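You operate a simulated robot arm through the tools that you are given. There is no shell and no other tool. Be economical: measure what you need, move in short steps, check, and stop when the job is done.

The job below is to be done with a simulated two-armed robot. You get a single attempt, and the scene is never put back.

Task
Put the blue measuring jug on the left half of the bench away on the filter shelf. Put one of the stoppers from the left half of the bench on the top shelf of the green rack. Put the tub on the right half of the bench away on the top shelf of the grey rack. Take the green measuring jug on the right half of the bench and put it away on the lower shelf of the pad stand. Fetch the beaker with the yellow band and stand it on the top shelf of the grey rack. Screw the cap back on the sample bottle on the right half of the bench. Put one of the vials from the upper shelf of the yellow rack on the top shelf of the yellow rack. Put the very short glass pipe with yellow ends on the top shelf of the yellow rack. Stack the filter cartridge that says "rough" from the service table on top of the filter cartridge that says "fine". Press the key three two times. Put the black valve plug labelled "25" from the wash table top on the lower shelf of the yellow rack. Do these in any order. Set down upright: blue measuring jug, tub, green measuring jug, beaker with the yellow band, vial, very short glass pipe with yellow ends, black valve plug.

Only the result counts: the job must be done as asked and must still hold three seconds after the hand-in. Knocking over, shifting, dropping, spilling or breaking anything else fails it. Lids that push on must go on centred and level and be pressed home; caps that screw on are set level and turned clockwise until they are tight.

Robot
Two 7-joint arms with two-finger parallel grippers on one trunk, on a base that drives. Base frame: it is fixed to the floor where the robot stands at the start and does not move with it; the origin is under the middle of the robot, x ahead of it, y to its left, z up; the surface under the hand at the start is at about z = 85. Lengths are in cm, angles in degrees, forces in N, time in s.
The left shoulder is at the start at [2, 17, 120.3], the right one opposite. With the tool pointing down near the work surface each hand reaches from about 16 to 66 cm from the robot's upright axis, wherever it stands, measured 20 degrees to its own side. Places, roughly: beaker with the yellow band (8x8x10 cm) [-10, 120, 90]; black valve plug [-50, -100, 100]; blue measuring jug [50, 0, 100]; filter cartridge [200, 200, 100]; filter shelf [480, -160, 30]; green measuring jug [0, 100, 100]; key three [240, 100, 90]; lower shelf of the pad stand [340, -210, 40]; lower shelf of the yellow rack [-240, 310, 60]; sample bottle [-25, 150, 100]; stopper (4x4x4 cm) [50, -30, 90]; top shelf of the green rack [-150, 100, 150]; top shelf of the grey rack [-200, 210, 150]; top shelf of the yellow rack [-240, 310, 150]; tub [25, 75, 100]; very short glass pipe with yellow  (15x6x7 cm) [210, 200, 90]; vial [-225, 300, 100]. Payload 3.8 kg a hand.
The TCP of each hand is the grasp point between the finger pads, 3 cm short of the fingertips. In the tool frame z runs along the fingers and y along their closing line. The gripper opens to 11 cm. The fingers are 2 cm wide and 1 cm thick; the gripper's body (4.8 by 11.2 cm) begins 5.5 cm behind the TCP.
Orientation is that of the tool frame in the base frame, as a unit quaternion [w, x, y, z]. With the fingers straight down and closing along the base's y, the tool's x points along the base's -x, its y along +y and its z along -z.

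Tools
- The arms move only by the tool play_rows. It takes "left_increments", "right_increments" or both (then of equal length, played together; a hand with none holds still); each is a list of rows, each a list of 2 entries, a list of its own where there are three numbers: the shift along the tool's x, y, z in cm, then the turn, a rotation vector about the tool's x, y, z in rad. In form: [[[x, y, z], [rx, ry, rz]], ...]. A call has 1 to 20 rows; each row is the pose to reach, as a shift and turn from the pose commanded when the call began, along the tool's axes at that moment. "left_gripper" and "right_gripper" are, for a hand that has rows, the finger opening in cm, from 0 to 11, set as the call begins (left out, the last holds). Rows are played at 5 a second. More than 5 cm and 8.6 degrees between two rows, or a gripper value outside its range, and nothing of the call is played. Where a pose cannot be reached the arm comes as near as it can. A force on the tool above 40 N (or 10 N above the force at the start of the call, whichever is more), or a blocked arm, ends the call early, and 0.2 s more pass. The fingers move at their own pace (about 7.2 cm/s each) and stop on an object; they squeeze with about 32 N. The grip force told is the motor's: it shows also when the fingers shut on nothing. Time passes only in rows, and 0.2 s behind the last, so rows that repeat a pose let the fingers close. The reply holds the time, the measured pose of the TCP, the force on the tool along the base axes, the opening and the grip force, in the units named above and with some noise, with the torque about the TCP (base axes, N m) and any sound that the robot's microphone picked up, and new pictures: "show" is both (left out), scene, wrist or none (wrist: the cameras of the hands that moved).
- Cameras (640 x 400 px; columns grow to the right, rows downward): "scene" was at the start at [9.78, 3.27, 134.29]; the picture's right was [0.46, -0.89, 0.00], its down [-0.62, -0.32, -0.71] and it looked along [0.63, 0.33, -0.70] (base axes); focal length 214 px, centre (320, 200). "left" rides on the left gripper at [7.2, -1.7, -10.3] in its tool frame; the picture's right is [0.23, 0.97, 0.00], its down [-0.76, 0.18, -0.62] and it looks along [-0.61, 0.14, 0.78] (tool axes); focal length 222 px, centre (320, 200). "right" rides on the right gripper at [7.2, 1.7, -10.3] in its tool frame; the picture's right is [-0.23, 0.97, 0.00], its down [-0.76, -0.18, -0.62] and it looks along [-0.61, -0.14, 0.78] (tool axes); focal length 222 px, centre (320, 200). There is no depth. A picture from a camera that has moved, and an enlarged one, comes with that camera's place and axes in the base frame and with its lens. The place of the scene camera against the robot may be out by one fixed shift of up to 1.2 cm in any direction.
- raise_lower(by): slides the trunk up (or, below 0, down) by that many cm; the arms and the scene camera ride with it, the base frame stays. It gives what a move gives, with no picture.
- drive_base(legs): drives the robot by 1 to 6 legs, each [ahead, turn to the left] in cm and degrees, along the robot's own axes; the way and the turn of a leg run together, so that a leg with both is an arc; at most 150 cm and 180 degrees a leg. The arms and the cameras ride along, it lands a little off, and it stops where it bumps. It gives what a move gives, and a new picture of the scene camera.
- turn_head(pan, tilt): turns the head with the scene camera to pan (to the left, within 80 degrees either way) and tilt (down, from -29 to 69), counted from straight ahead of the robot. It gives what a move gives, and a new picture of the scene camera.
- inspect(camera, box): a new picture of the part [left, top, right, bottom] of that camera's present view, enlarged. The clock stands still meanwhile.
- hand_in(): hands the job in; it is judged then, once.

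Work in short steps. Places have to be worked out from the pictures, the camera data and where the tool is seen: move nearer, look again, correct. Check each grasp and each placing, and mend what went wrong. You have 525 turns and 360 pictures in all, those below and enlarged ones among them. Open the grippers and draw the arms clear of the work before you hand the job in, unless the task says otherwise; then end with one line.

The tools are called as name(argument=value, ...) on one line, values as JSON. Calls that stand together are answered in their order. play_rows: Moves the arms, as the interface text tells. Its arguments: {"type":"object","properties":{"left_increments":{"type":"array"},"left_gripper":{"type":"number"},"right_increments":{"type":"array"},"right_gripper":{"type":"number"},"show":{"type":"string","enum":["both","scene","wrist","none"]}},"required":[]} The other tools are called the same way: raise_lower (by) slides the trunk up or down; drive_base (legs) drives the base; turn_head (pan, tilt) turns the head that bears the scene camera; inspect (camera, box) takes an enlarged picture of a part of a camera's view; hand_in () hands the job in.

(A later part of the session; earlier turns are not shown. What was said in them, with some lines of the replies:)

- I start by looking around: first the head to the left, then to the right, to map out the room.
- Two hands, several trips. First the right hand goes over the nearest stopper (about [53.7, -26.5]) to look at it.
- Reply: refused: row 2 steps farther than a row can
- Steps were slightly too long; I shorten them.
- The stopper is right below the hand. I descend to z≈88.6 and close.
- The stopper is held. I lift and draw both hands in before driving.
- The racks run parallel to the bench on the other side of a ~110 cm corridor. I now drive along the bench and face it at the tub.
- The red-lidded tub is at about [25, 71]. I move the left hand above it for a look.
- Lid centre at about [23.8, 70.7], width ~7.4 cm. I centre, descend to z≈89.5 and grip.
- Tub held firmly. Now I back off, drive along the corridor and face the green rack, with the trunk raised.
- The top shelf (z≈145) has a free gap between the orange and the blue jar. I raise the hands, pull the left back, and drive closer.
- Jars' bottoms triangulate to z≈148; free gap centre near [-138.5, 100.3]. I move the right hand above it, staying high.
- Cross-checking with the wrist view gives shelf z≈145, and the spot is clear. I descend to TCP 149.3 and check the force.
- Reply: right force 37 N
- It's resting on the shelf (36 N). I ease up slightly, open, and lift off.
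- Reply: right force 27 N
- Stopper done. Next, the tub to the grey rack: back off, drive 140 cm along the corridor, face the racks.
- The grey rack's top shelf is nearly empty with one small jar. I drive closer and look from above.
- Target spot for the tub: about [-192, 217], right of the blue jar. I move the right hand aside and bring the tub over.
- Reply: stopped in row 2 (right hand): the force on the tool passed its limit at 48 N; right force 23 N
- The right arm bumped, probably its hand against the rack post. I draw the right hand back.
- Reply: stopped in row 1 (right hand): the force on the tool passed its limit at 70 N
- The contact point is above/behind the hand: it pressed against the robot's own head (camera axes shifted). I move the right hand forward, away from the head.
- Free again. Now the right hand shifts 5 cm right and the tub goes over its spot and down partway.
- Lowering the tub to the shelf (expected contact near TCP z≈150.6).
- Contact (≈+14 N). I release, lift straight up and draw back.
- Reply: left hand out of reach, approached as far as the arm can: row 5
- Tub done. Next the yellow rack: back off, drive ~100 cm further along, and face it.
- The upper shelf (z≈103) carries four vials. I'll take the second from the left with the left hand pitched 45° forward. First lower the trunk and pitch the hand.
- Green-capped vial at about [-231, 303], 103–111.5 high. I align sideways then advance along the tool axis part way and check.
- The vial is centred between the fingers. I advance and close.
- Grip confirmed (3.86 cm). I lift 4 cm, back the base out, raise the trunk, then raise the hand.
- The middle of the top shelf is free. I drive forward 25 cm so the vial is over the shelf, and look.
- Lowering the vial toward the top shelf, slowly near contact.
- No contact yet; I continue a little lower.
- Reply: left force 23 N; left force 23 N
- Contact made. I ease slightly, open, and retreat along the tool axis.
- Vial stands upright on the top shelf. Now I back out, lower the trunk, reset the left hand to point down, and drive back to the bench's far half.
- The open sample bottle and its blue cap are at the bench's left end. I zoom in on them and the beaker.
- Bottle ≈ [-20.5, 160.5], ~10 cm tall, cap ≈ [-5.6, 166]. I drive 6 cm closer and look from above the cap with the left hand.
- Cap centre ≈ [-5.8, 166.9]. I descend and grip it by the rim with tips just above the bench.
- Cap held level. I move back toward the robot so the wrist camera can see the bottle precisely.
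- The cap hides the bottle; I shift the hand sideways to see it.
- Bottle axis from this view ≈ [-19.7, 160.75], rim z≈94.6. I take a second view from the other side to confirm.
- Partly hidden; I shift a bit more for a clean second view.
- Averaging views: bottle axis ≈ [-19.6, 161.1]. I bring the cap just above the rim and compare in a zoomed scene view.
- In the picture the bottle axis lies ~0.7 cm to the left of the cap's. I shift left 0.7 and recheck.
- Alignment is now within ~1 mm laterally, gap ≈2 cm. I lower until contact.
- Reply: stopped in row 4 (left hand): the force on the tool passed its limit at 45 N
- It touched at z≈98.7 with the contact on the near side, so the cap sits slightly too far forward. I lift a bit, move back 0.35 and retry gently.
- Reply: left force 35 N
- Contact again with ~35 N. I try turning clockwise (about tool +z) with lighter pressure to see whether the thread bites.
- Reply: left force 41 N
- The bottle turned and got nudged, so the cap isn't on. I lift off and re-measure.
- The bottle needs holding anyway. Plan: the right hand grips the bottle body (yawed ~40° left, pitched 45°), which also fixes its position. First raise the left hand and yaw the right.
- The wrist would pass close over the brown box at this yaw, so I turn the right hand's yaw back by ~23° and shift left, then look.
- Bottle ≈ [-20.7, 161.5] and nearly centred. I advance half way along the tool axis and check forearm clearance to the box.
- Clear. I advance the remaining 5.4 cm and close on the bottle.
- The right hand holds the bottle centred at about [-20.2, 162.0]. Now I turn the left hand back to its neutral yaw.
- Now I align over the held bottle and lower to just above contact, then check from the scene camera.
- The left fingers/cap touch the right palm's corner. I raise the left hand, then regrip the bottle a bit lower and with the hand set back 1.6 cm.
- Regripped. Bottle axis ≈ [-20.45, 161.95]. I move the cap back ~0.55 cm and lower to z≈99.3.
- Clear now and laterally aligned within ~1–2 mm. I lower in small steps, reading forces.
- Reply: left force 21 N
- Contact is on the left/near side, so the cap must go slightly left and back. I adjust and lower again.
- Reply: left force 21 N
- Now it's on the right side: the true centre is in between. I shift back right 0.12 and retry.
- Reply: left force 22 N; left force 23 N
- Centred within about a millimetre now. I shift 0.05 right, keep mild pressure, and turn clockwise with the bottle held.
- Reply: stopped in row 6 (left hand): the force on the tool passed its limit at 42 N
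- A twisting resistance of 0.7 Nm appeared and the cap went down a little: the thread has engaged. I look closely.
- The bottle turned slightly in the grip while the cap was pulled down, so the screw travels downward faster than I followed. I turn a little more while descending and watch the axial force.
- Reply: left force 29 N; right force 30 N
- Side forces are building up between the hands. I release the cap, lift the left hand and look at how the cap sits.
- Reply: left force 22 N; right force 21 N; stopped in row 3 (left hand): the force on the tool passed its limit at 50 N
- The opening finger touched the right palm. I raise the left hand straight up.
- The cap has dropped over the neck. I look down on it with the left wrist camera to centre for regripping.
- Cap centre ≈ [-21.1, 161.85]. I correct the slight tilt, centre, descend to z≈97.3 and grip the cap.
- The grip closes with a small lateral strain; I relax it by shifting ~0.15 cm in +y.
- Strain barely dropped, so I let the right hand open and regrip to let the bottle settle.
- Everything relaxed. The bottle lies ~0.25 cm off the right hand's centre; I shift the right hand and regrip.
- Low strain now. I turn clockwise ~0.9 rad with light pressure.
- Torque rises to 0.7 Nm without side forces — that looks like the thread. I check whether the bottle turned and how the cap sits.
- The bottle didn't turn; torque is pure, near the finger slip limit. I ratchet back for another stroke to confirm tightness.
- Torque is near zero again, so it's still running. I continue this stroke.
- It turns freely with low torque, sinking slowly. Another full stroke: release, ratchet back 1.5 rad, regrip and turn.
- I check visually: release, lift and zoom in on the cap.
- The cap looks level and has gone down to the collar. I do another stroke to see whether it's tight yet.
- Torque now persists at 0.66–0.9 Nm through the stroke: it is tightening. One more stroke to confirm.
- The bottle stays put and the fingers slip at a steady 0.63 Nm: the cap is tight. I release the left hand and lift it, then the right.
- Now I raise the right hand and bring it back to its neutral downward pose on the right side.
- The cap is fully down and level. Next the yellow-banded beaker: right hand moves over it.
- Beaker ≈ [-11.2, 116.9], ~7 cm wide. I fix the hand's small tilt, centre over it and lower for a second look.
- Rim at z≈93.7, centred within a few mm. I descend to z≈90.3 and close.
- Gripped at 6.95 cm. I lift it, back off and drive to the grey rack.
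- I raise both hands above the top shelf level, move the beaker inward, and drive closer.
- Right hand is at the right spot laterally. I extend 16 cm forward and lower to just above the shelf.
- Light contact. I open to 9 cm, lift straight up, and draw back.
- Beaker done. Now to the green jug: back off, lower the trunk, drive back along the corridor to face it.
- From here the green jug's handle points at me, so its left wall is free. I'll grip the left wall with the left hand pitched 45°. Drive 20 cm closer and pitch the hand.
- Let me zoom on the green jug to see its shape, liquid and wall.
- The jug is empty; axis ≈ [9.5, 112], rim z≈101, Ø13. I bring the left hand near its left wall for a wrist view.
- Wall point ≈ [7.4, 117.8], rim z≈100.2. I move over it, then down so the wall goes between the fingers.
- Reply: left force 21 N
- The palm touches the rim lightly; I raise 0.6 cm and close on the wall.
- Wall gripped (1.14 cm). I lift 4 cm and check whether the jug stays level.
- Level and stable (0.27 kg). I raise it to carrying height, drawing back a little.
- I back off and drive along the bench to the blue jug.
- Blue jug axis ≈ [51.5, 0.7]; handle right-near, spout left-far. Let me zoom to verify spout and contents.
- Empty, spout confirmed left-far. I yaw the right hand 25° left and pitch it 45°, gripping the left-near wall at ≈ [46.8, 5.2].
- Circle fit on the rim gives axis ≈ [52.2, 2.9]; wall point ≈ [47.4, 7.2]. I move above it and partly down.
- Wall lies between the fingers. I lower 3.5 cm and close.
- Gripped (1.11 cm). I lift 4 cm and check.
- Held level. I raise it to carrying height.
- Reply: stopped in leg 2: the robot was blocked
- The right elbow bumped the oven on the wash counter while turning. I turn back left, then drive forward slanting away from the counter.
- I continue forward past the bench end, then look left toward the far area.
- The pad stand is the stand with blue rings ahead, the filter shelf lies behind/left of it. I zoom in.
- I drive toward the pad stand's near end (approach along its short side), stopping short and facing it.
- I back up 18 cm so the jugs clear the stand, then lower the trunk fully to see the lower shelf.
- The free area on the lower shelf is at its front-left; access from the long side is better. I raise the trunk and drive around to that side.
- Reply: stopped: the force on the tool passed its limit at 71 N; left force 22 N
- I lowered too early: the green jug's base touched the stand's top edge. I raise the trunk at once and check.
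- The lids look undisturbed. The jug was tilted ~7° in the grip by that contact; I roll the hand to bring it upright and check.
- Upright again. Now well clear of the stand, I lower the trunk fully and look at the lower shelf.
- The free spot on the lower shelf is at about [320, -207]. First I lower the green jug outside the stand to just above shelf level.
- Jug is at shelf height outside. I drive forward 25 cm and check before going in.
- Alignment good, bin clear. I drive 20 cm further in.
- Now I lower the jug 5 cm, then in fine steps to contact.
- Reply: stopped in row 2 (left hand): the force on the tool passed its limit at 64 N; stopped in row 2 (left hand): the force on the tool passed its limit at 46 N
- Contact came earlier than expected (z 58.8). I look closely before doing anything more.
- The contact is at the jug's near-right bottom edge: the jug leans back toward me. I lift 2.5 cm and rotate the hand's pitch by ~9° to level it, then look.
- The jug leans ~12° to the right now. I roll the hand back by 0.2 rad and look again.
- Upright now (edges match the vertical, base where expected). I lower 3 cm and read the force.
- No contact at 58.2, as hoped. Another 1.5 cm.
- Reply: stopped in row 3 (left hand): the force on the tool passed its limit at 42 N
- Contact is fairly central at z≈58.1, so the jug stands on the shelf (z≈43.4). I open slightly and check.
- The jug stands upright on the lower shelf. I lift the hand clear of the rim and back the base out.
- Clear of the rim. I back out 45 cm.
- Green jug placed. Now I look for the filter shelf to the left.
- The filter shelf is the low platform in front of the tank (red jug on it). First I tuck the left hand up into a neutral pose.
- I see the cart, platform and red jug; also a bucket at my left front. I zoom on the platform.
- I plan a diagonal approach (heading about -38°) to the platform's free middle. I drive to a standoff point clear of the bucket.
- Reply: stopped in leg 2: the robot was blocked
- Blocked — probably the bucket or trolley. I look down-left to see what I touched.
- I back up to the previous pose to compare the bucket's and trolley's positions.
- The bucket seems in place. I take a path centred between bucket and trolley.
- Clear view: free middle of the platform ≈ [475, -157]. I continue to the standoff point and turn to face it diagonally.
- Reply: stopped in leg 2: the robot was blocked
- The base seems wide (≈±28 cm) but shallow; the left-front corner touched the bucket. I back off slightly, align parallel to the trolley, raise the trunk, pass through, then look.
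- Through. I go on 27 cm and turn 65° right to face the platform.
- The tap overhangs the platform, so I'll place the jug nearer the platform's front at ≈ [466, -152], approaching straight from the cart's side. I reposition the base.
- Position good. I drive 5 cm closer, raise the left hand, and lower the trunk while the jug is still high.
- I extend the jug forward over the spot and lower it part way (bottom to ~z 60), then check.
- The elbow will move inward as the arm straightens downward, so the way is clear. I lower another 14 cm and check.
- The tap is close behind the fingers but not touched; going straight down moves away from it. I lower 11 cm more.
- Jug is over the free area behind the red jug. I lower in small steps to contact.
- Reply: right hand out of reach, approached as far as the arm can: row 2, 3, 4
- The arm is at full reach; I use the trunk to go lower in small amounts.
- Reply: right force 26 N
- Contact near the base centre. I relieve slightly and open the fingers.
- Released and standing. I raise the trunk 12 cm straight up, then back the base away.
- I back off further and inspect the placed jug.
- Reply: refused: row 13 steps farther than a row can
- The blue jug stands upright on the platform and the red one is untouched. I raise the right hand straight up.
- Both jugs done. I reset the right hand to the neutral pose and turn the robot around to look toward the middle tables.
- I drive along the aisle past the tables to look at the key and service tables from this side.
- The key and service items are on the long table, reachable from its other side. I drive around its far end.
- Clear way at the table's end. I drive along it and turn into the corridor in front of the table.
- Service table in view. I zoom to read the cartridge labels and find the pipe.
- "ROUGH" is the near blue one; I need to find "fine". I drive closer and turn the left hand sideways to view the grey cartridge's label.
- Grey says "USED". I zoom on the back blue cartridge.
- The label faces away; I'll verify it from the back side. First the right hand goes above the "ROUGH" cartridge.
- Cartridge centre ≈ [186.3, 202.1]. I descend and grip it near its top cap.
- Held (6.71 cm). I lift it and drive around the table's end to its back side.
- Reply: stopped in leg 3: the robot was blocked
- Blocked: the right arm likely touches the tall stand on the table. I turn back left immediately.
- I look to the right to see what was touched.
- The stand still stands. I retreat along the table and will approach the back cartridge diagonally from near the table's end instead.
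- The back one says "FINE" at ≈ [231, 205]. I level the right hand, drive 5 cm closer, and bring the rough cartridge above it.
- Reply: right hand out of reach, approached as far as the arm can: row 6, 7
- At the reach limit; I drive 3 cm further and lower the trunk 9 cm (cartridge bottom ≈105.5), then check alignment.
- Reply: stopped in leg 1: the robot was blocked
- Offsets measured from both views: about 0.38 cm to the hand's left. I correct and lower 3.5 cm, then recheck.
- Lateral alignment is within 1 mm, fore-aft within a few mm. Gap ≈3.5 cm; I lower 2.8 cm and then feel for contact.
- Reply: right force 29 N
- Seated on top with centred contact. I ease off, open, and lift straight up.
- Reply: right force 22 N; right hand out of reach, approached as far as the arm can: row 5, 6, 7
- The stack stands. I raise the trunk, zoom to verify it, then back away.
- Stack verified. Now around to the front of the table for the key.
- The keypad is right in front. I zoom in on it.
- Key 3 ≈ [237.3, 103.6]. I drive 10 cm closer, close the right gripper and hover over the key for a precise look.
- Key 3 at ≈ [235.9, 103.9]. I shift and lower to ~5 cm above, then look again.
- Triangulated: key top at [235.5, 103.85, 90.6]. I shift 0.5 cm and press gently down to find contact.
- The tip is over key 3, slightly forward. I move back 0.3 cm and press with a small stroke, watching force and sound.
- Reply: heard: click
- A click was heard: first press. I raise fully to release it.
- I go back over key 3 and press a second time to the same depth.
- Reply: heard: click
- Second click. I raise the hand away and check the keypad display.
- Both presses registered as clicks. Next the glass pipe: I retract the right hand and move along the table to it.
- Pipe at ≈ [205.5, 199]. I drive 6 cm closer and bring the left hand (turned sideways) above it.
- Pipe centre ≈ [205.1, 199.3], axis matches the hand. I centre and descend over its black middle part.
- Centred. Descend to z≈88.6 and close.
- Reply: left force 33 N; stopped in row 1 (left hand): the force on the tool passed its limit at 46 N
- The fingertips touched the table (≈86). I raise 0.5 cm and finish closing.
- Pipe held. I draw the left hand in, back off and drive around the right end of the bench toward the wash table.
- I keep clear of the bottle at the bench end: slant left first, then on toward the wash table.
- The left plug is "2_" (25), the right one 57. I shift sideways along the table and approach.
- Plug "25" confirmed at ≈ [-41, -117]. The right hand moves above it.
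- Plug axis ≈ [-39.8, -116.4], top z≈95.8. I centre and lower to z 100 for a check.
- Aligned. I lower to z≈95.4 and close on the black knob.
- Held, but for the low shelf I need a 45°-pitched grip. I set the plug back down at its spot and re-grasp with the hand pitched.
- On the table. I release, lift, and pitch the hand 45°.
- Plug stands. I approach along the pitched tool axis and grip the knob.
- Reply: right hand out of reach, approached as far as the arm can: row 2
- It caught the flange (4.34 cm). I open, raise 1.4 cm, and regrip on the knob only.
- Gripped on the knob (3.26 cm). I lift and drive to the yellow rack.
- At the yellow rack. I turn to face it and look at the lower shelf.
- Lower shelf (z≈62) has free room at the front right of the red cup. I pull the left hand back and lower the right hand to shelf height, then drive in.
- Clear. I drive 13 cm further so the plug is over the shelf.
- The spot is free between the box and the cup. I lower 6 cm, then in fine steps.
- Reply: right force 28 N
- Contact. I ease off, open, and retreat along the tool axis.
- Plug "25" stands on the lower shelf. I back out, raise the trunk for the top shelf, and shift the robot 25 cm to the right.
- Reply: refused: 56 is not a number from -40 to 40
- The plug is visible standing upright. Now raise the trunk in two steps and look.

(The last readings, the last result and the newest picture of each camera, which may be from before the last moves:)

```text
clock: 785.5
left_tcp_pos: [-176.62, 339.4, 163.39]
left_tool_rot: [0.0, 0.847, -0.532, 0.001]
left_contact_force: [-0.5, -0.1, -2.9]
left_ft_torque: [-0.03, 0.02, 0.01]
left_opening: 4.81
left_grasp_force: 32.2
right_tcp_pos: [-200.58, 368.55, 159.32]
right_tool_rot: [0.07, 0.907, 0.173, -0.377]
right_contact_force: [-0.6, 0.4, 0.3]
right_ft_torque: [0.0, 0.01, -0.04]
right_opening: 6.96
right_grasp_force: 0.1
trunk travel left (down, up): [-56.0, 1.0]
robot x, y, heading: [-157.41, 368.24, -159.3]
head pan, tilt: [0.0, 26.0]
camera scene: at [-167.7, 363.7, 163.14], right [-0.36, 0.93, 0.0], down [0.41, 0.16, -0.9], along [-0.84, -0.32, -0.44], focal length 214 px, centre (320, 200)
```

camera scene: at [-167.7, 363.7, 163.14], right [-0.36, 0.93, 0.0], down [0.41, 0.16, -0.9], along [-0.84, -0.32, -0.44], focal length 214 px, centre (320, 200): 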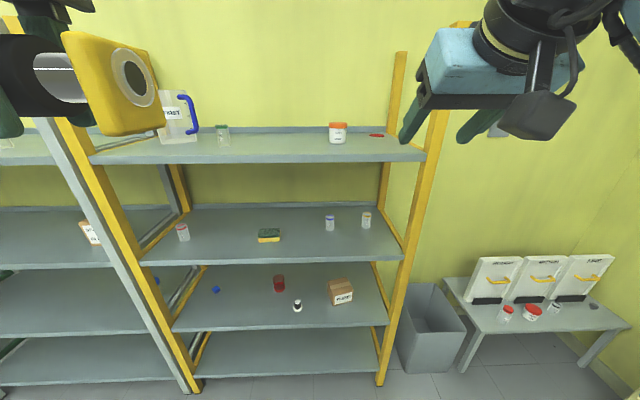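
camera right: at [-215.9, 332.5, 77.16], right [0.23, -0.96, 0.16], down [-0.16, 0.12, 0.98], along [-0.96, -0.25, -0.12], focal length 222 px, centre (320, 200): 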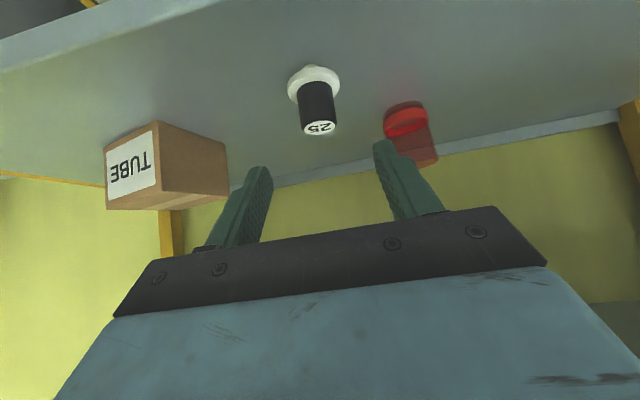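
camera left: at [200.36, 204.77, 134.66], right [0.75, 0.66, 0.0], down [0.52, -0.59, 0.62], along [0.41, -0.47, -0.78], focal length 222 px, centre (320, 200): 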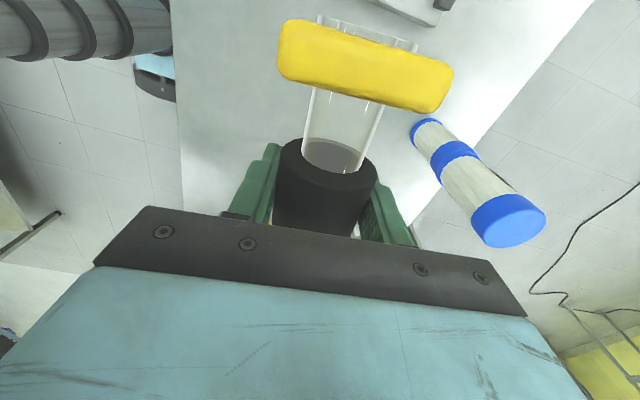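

Free space between the vial and the orange tub. I pull the right hand back a bit and drive forward 41 cm.

play_rows(right_increments=[[[2, 0, -2], [0, 0, 0]], [[4, 0, -4], [0, 0, 0]], [[6, 0, -6], [0, 0, 0]]], show="none")

drive_base(legs=[[40, 0]])

```text
clock: 786.3
left_tcp_pos: [-176.64, 339.36, 163.34]
left_tool_rot: [0.001, 0.846, -0.533, 0.0]
left_contact_force: [0.0, 0.0, -2.1]
left_ft_torque: [0.01, 0.02, -0.02]
left_opening: 4.79
left_grasp_force: 32.3
right_tcp_pos: [-192.76, 371.73, 159.3]
right_tool_rot: [0.07, 0.91, 0.168, -0.373]
right_contact_force: [0.4, 0.6, 1.2]
right_ft_torque: [0.02, 0.0, -0.01]
right_opening: 7.01
right_grasp_force: 0.0
trunk travel left (down, up): [-56.0, 1.0]
robot x, y, heading: [-157.69, 368.33, -159.3]
head pan, tilt: [0.0, 26.0]
```

```text
clock: 788.7
left_tcp_pos: [-213.52, 325.41, 163.53]
left_tool_rot: [0.001, 0.847, -0.532, 0.0]
left_contact_force: [0.2, -0.7, -2.4]
left_ft_torque: [-0.01, -0.01, 0.01]
left_opening: 4.77
left_grasp_force: 32.1
right_tcp_pos: [-229.43, 357.54, 159.21]
right_tool_rot: [0.071, 0.908, 0.171, -0.377]
right_contact_force: [0.6, 0.1, -0.3]
right_ft_torque: [0.01, -0.02, 0.02]
right_opening: 7.01
right_grasp_force: 0.0
trunk travel left (down, up): [-56.0, 1.0]
robot x, y, heading: [-194.69, 353.96, -159.2]
head pan, tilt: [0.0, 26.0]
camera scene: at [-204.59, 349.75, 163.54], right [-0.35, 0.94, 0.0], down [0.37, 0.14, -0.92], along [-0.86, -0.32, -0.4], focal length 214 px, centre (320, 200)
```

scene: 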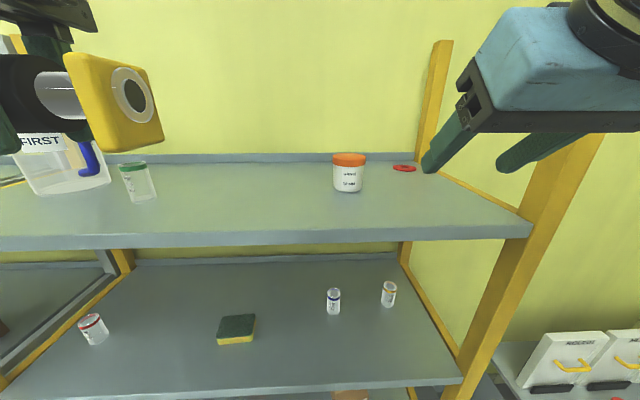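

I nudge the right hand away from the head, and move the pipe over its spot.

play_rows(left_increments=[[[-1.4, 4, 0], [0, 0, 0]], [[-2.8, 8, 0], [0, 0, 0]], [[-4.2, 12, 0], [0, 0, 0]], [[-5.6, 16, 0], [0, 0, 0]], [[-7.1, 19.8, 0], [0, 0, 0]], [[-7.1, 19.8, 3], [0, 0, 0]], [[-7.1, 19.8, 6], [0, 0, 0]], [[-7.1, 19.8, 6], [0, 0, 0]]], right_increments=[[[-1.5, -1.5, 1.5], [0, 0, 0]], [[-3, -3, 3], [0, 0, 0]], [[-3, -3, 3], [0, 0, 0]], [[-3, -3, 3], [0, 0, 0]], [[-3, -3, 3], [0, 0, 0]], [[-3, -3, 3], [0, 0, 0]], [[-3, -3, 3], [0, 0, 0]], [[-3, -3, 3], [0, 0, 0]]], show="both")

```text
clock: 790.5
left_tcp_pos: [-234.44, 323.34, 157.48]
left_tool_rot: [0.0, 0.847, -0.532, 0.0]
left_contact_force: [-0.4, 0.5, -1.8]
left_ft_torque: [-0.01, 0.03, 0.0]
left_opening: 4.78
left_grasp_force: 31.2
right_tcp_pos: [-234.59, 359.09, 159.22]
right_tool_rot: [0.072, 0.908, 0.171, -0.375]
right_contact_force: [0.8, 0.2, -0.3]
right_ft_torque: [-0.03, -0.01, 0.01]
right_opening: 7.0
right_grasp_force: 0.0
trunk travel left (down, up): [-56.0, 1.0]
robot x, y, heading: [-194.46, 354.28, -159.3]
head pan, tilt: [0.0, 26.0]
camera scene: at [-204.56, 349.8, 163.15], right [-0.36, 0.93, 0.0], down [0.41, 0.16, -0.9], along [-0.84, -0.32, -0.44], focal length 214 px, centre (320, 200)
camera right: at [-222.34, 361.93, 161.56], right [0.21, -0.97, 0.16], down [-0.16, 0.13, 0.98], along [-0.97, -0.23, -0.12], focal length 222 px, centre (320, 200)
camera left: at [-229.68, 317.51, 167.82], right [-0.78, -0.63, 0.0], down [-0.49, 0.61, 0.62], along [-0.39, 0.48, -0.78], focal length 222 px, centre (320, 200)
```

scene: 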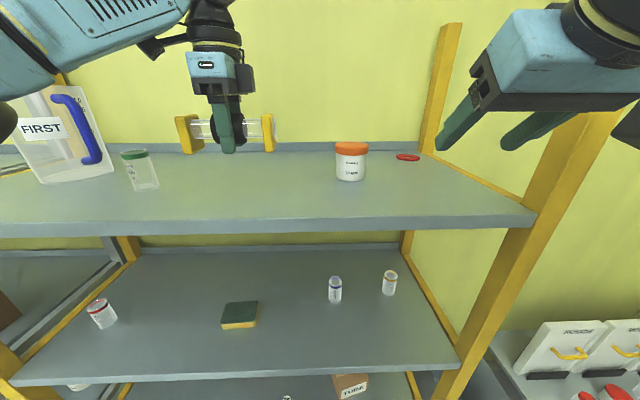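
right: 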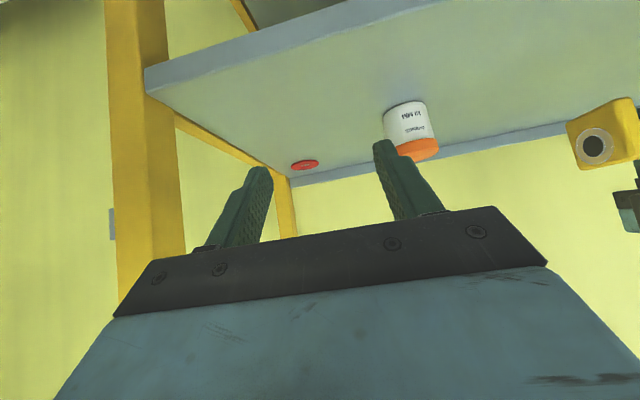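
left: 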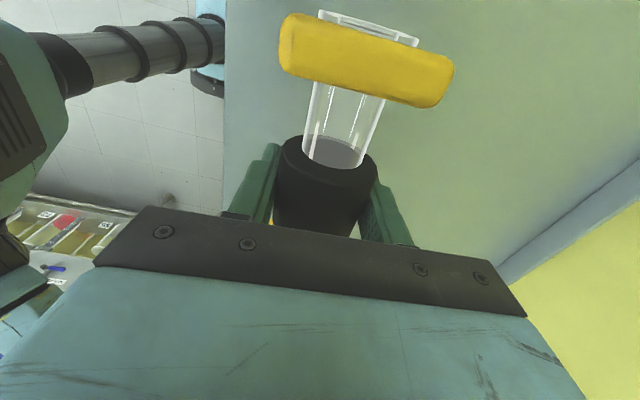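

Over a clear area. I lower 7.3 cm, then in fine steps.

play_rows(left_increments=[[[0, 0, 3], [0, 0, 0]], [[0, 0, 5.5], [0, 0, 0]], [[0, 0, 7.3], [0, 0, 0]], [[0, 0, 7.3], [0, 0, 0]]], show="none")

play_rows(left_increments=[[[0, 0, 0.4], [0, 0, 0]], [[0, 0, 0.7], [0, 0, 0]], [[0, 0, 0.7], [0, 0, 0]]], show="none")

```text
clock: 791.5
left_tcp_pos: [-234.29, 323.22, 150.02]
left_tool_rot: [0.0, 0.847, -0.532, 0.0]
left_contact_force: [0.2, -0.2, -2.3]
left_ft_torque: [0.0, -0.03, -0.03]
left_opening: 4.79
left_grasp_force: 32.1
right_tcp_pos: [-234.65, 358.93, 159.34]
right_tool_rot: [0.072, 0.908, 0.172, -0.376]
right_contact_force: [-1.6, -0.4, -0.1]
right_ft_torque: [0.02, 0.0, 0.01]
right_opening: 7.01
right_grasp_force: 0.0
trunk travel left (down, up): [-56.0, 1.0]
robot x, y, heading: [-194.69, 354.3, -159.3]
head pan, tilt: [0.0, 26.0]
```

```text
clock: 792.3
left_tcp_pos: [-234.34, 323.23, 149.3]
left_tool_rot: [-0.001, 0.847, -0.532, 0.0]
left_contact_force: [0.7, 0.9, -2.4]
left_ft_torque: [0.01, -0.02, 0.02]
left_opening: 4.79
left_grasp_force: 32.0
right_tcp_pos: [-234.54, 358.93, 159.4]
right_tool_rot: [0.071, 0.908, 0.172, -0.376]
right_contact_force: [0.4, -0.7, -0.5]
right_ft_torque: [0.02, 0.0, 0.02]
right_opening: 7.01
right_grasp_force: 0.1
trunk travel left (down, up): [-56.0, 1.0]
robot x, y, heading: [-194.55, 353.69, -159.2]
head pan, tilt: [0.0, 26.0]
```

play_rows(left_increments=[[[0, 0, 0.15], [0, 0, 0]], [[0, 0, 0.3], [0, 0, 0]], [[0, 0, 0.3], [0, 0, 0]]], show="none")

```text
clock: 793.1
left_tcp_pos: [-234.45, 323.14, 149.21]
left_tool_rot: [0.0, 0.847, -0.532, -0.001]
left_contact_force: [-1.9, -1.4, 6.7]
left_ft_torque: [-0.58, 0.05, -0.11]
left_opening: 4.77
left_grasp_force: 32.0
right_tcp_pos: [-234.51, 358.83, 159.48]
right_tool_rot: [0.072, 0.908, 0.172, -0.375]
right_contact_force: [0.4, -0.5, 0.0]
right_ft_torque: [-0.02, -0.04, -0.02]
right_opening: 7.0
right_grasp_force: 0.0
trunk travel left (down, up): [-56.0, 1.0]
robot x, y, heading: [-194.36, 354.41, -159.1]
head pan, tilt: [0.0, 26.0]
```

One flange touches; I open and lift straight up.

play_rows(left_increments=[[[0, 0, 0.05], [0, 0, 0]], [[0, 0, 0.05], [0, 0, 0]], [[0, 0, 0.05], [0, 0, 0]]], left_gripper=8, show="none")

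play_rows(left_increments=[[[0, 0, -3], [0, 0, 0]], [[0, 0, -7], [0, 0, 0]], [[0, 0, -11], [0, 0, 0]], [[0, 0, -14], [0, 0, 0]], [[0, -4, -14], [0, 0, 0]], [[0, -8, -14], [0, 0, 0]], [[0, -12, -14], [0, 0, 0]]], show="scene")

```text
clock: 793.9
left_tcp_pos: [-234.46, 323.21, 148.9]
left_tool_rot: [-0.001, 0.847, -0.532, 0.0]
left_contact_force: [-0.8, -0.3, 0.0]
left_ft_torque: [0.02, 0.01, -0.01]
left_opening: 7.98
left_grasp_force: 0.1
right_tcp_pos: [-234.6, 358.89, 159.36]
right_tool_rot: [0.071, 0.908, 0.172, -0.376]
right_contact_force: [-0.8, -0.2, 0.3]
right_ft_torque: [0.0, 0.01, 0.05]
right_opening: 7.0
right_grasp_force: 0.1
trunk travel left (down, up): [-56.0, 1.0]
robot x, y, heading: [-194.7, 354.68, -159.0]
head pan, tilt: [0.0, 26.0]
```

```text
clock: 795.5
left_tcp_pos: [-223.38, 328.57, 163.05]
left_tool_rot: [0.0, 0.847, -0.532, 0.0]
left_contact_force: [0.8, 0.1, -0.6]
left_ft_torque: [0.0, 0.02, -0.01]
left_opening: 7.98
left_grasp_force: 0.1
right_tcp_pos: [-234.38, 358.9, 159.28]
right_tool_rot: [0.073, 0.907, 0.172, -0.377]
right_contact_force: [-0.1, -0.1, 0.0]
right_ft_torque: [0.0, -0.02, -0.02]
right_opening: 6.99
right_grasp_force: 0.1
trunk travel left (down, up): [-56.0, 1.0]
robot x, y, heading: [-194.3, 353.99, -159.0]
head pan, tilt: [0.0, 26.0]
camera scene: at [-204.44, 349.72, 163.15], right [-0.36, 0.93, 0.0], down [0.41, 0.16, -0.9], along [-0.84, -0.32, -0.44], focal length 214 px, centre (320, 200)
```

scene: 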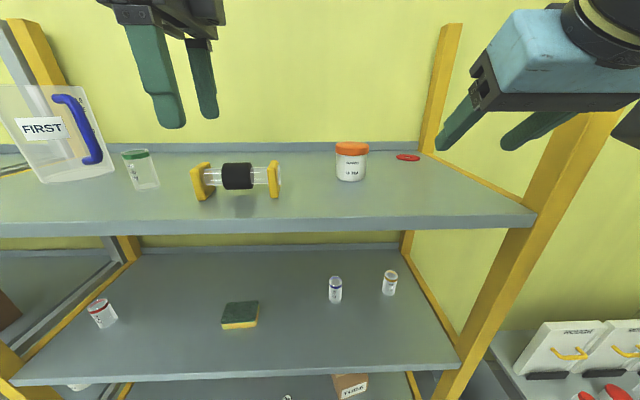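

All items are placed. I back the robot away from the rack so both arms are clear, grippers open.

drive_base(legs=[[-38, 0]])

inspect(camera="scene", box=[100, 60, 460, 340])

```text
clock: 798.0
left_tcp_pos: [-188.14, 342.08, 163.01]
left_tool_rot: [0.0, 0.847, -0.531, 0.0]
left_contact_force: [-0.6, 0.3, 0.2]
left_ft_torque: [-0.05, -0.01, -0.01]
left_opening: 8.02
left_grasp_force: 0.1
right_tcp_pos: [-199.27, 372.34, 159.31]
right_tool_rot: [0.071, 0.908, 0.171, -0.377]
right_contact_force: [0.4, -0.4, -0.4]
right_ft_torque: [0.01, 0.03, 0.0]
right_opening: 7.0
right_grasp_force: 0.0
trunk travel left (down, up): [-56.0, 1.0]
robot x, y, heading: [-159.3, 367.65, -159.5]
head pan, tilt: [0.0, 26.0]
camera scene: at [-169.14, 363.17, 163.14], right [-0.36, 0.93, 0.0], down [0.41, 0.16, -0.9], along [-0.84, -0.32, -0.44], focal length 214 px, centre (320, 200)
```

scene: 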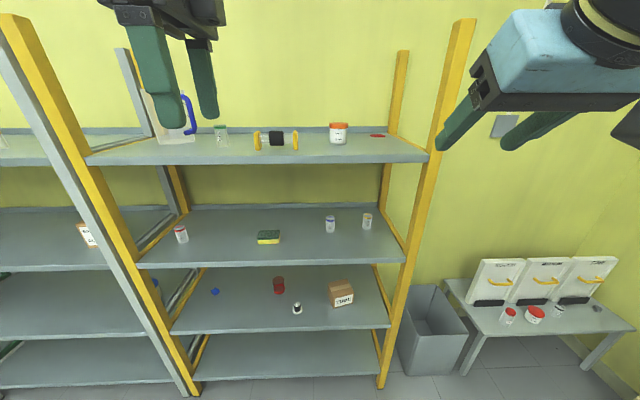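

```text
1.43 times, centred on (280, 200) of scene
camera zoom: at [-169.14, 363.17, 163.14], right [-0.36, 0.93, 0.0], down [0.41, 0.16, -0.9], along [-0.84, -0.32, -0.44], focal length 306 px, centre (377, 200)
```

zoom: 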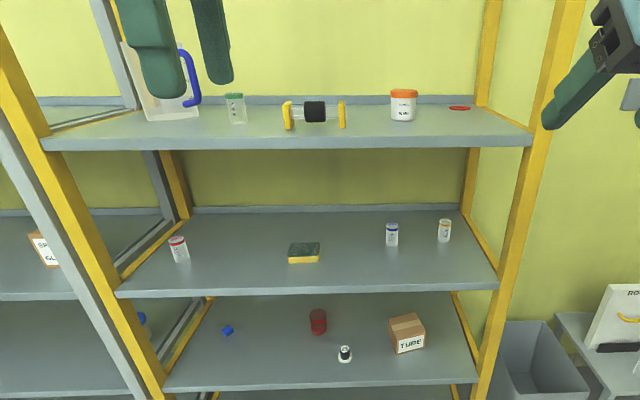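

The vial, pipe and plug stand in place, and both arms are clear with the grippers open. I hand in the job.

hand_in()

```text
The job is handed in.
```

I did all eleven tasks and handed the job in. During driving and reaching, the robot touched the oven, the pad stand's edge, a floor bucket, a table leg and the dosing stand, and I only partly checked that none of them moved.
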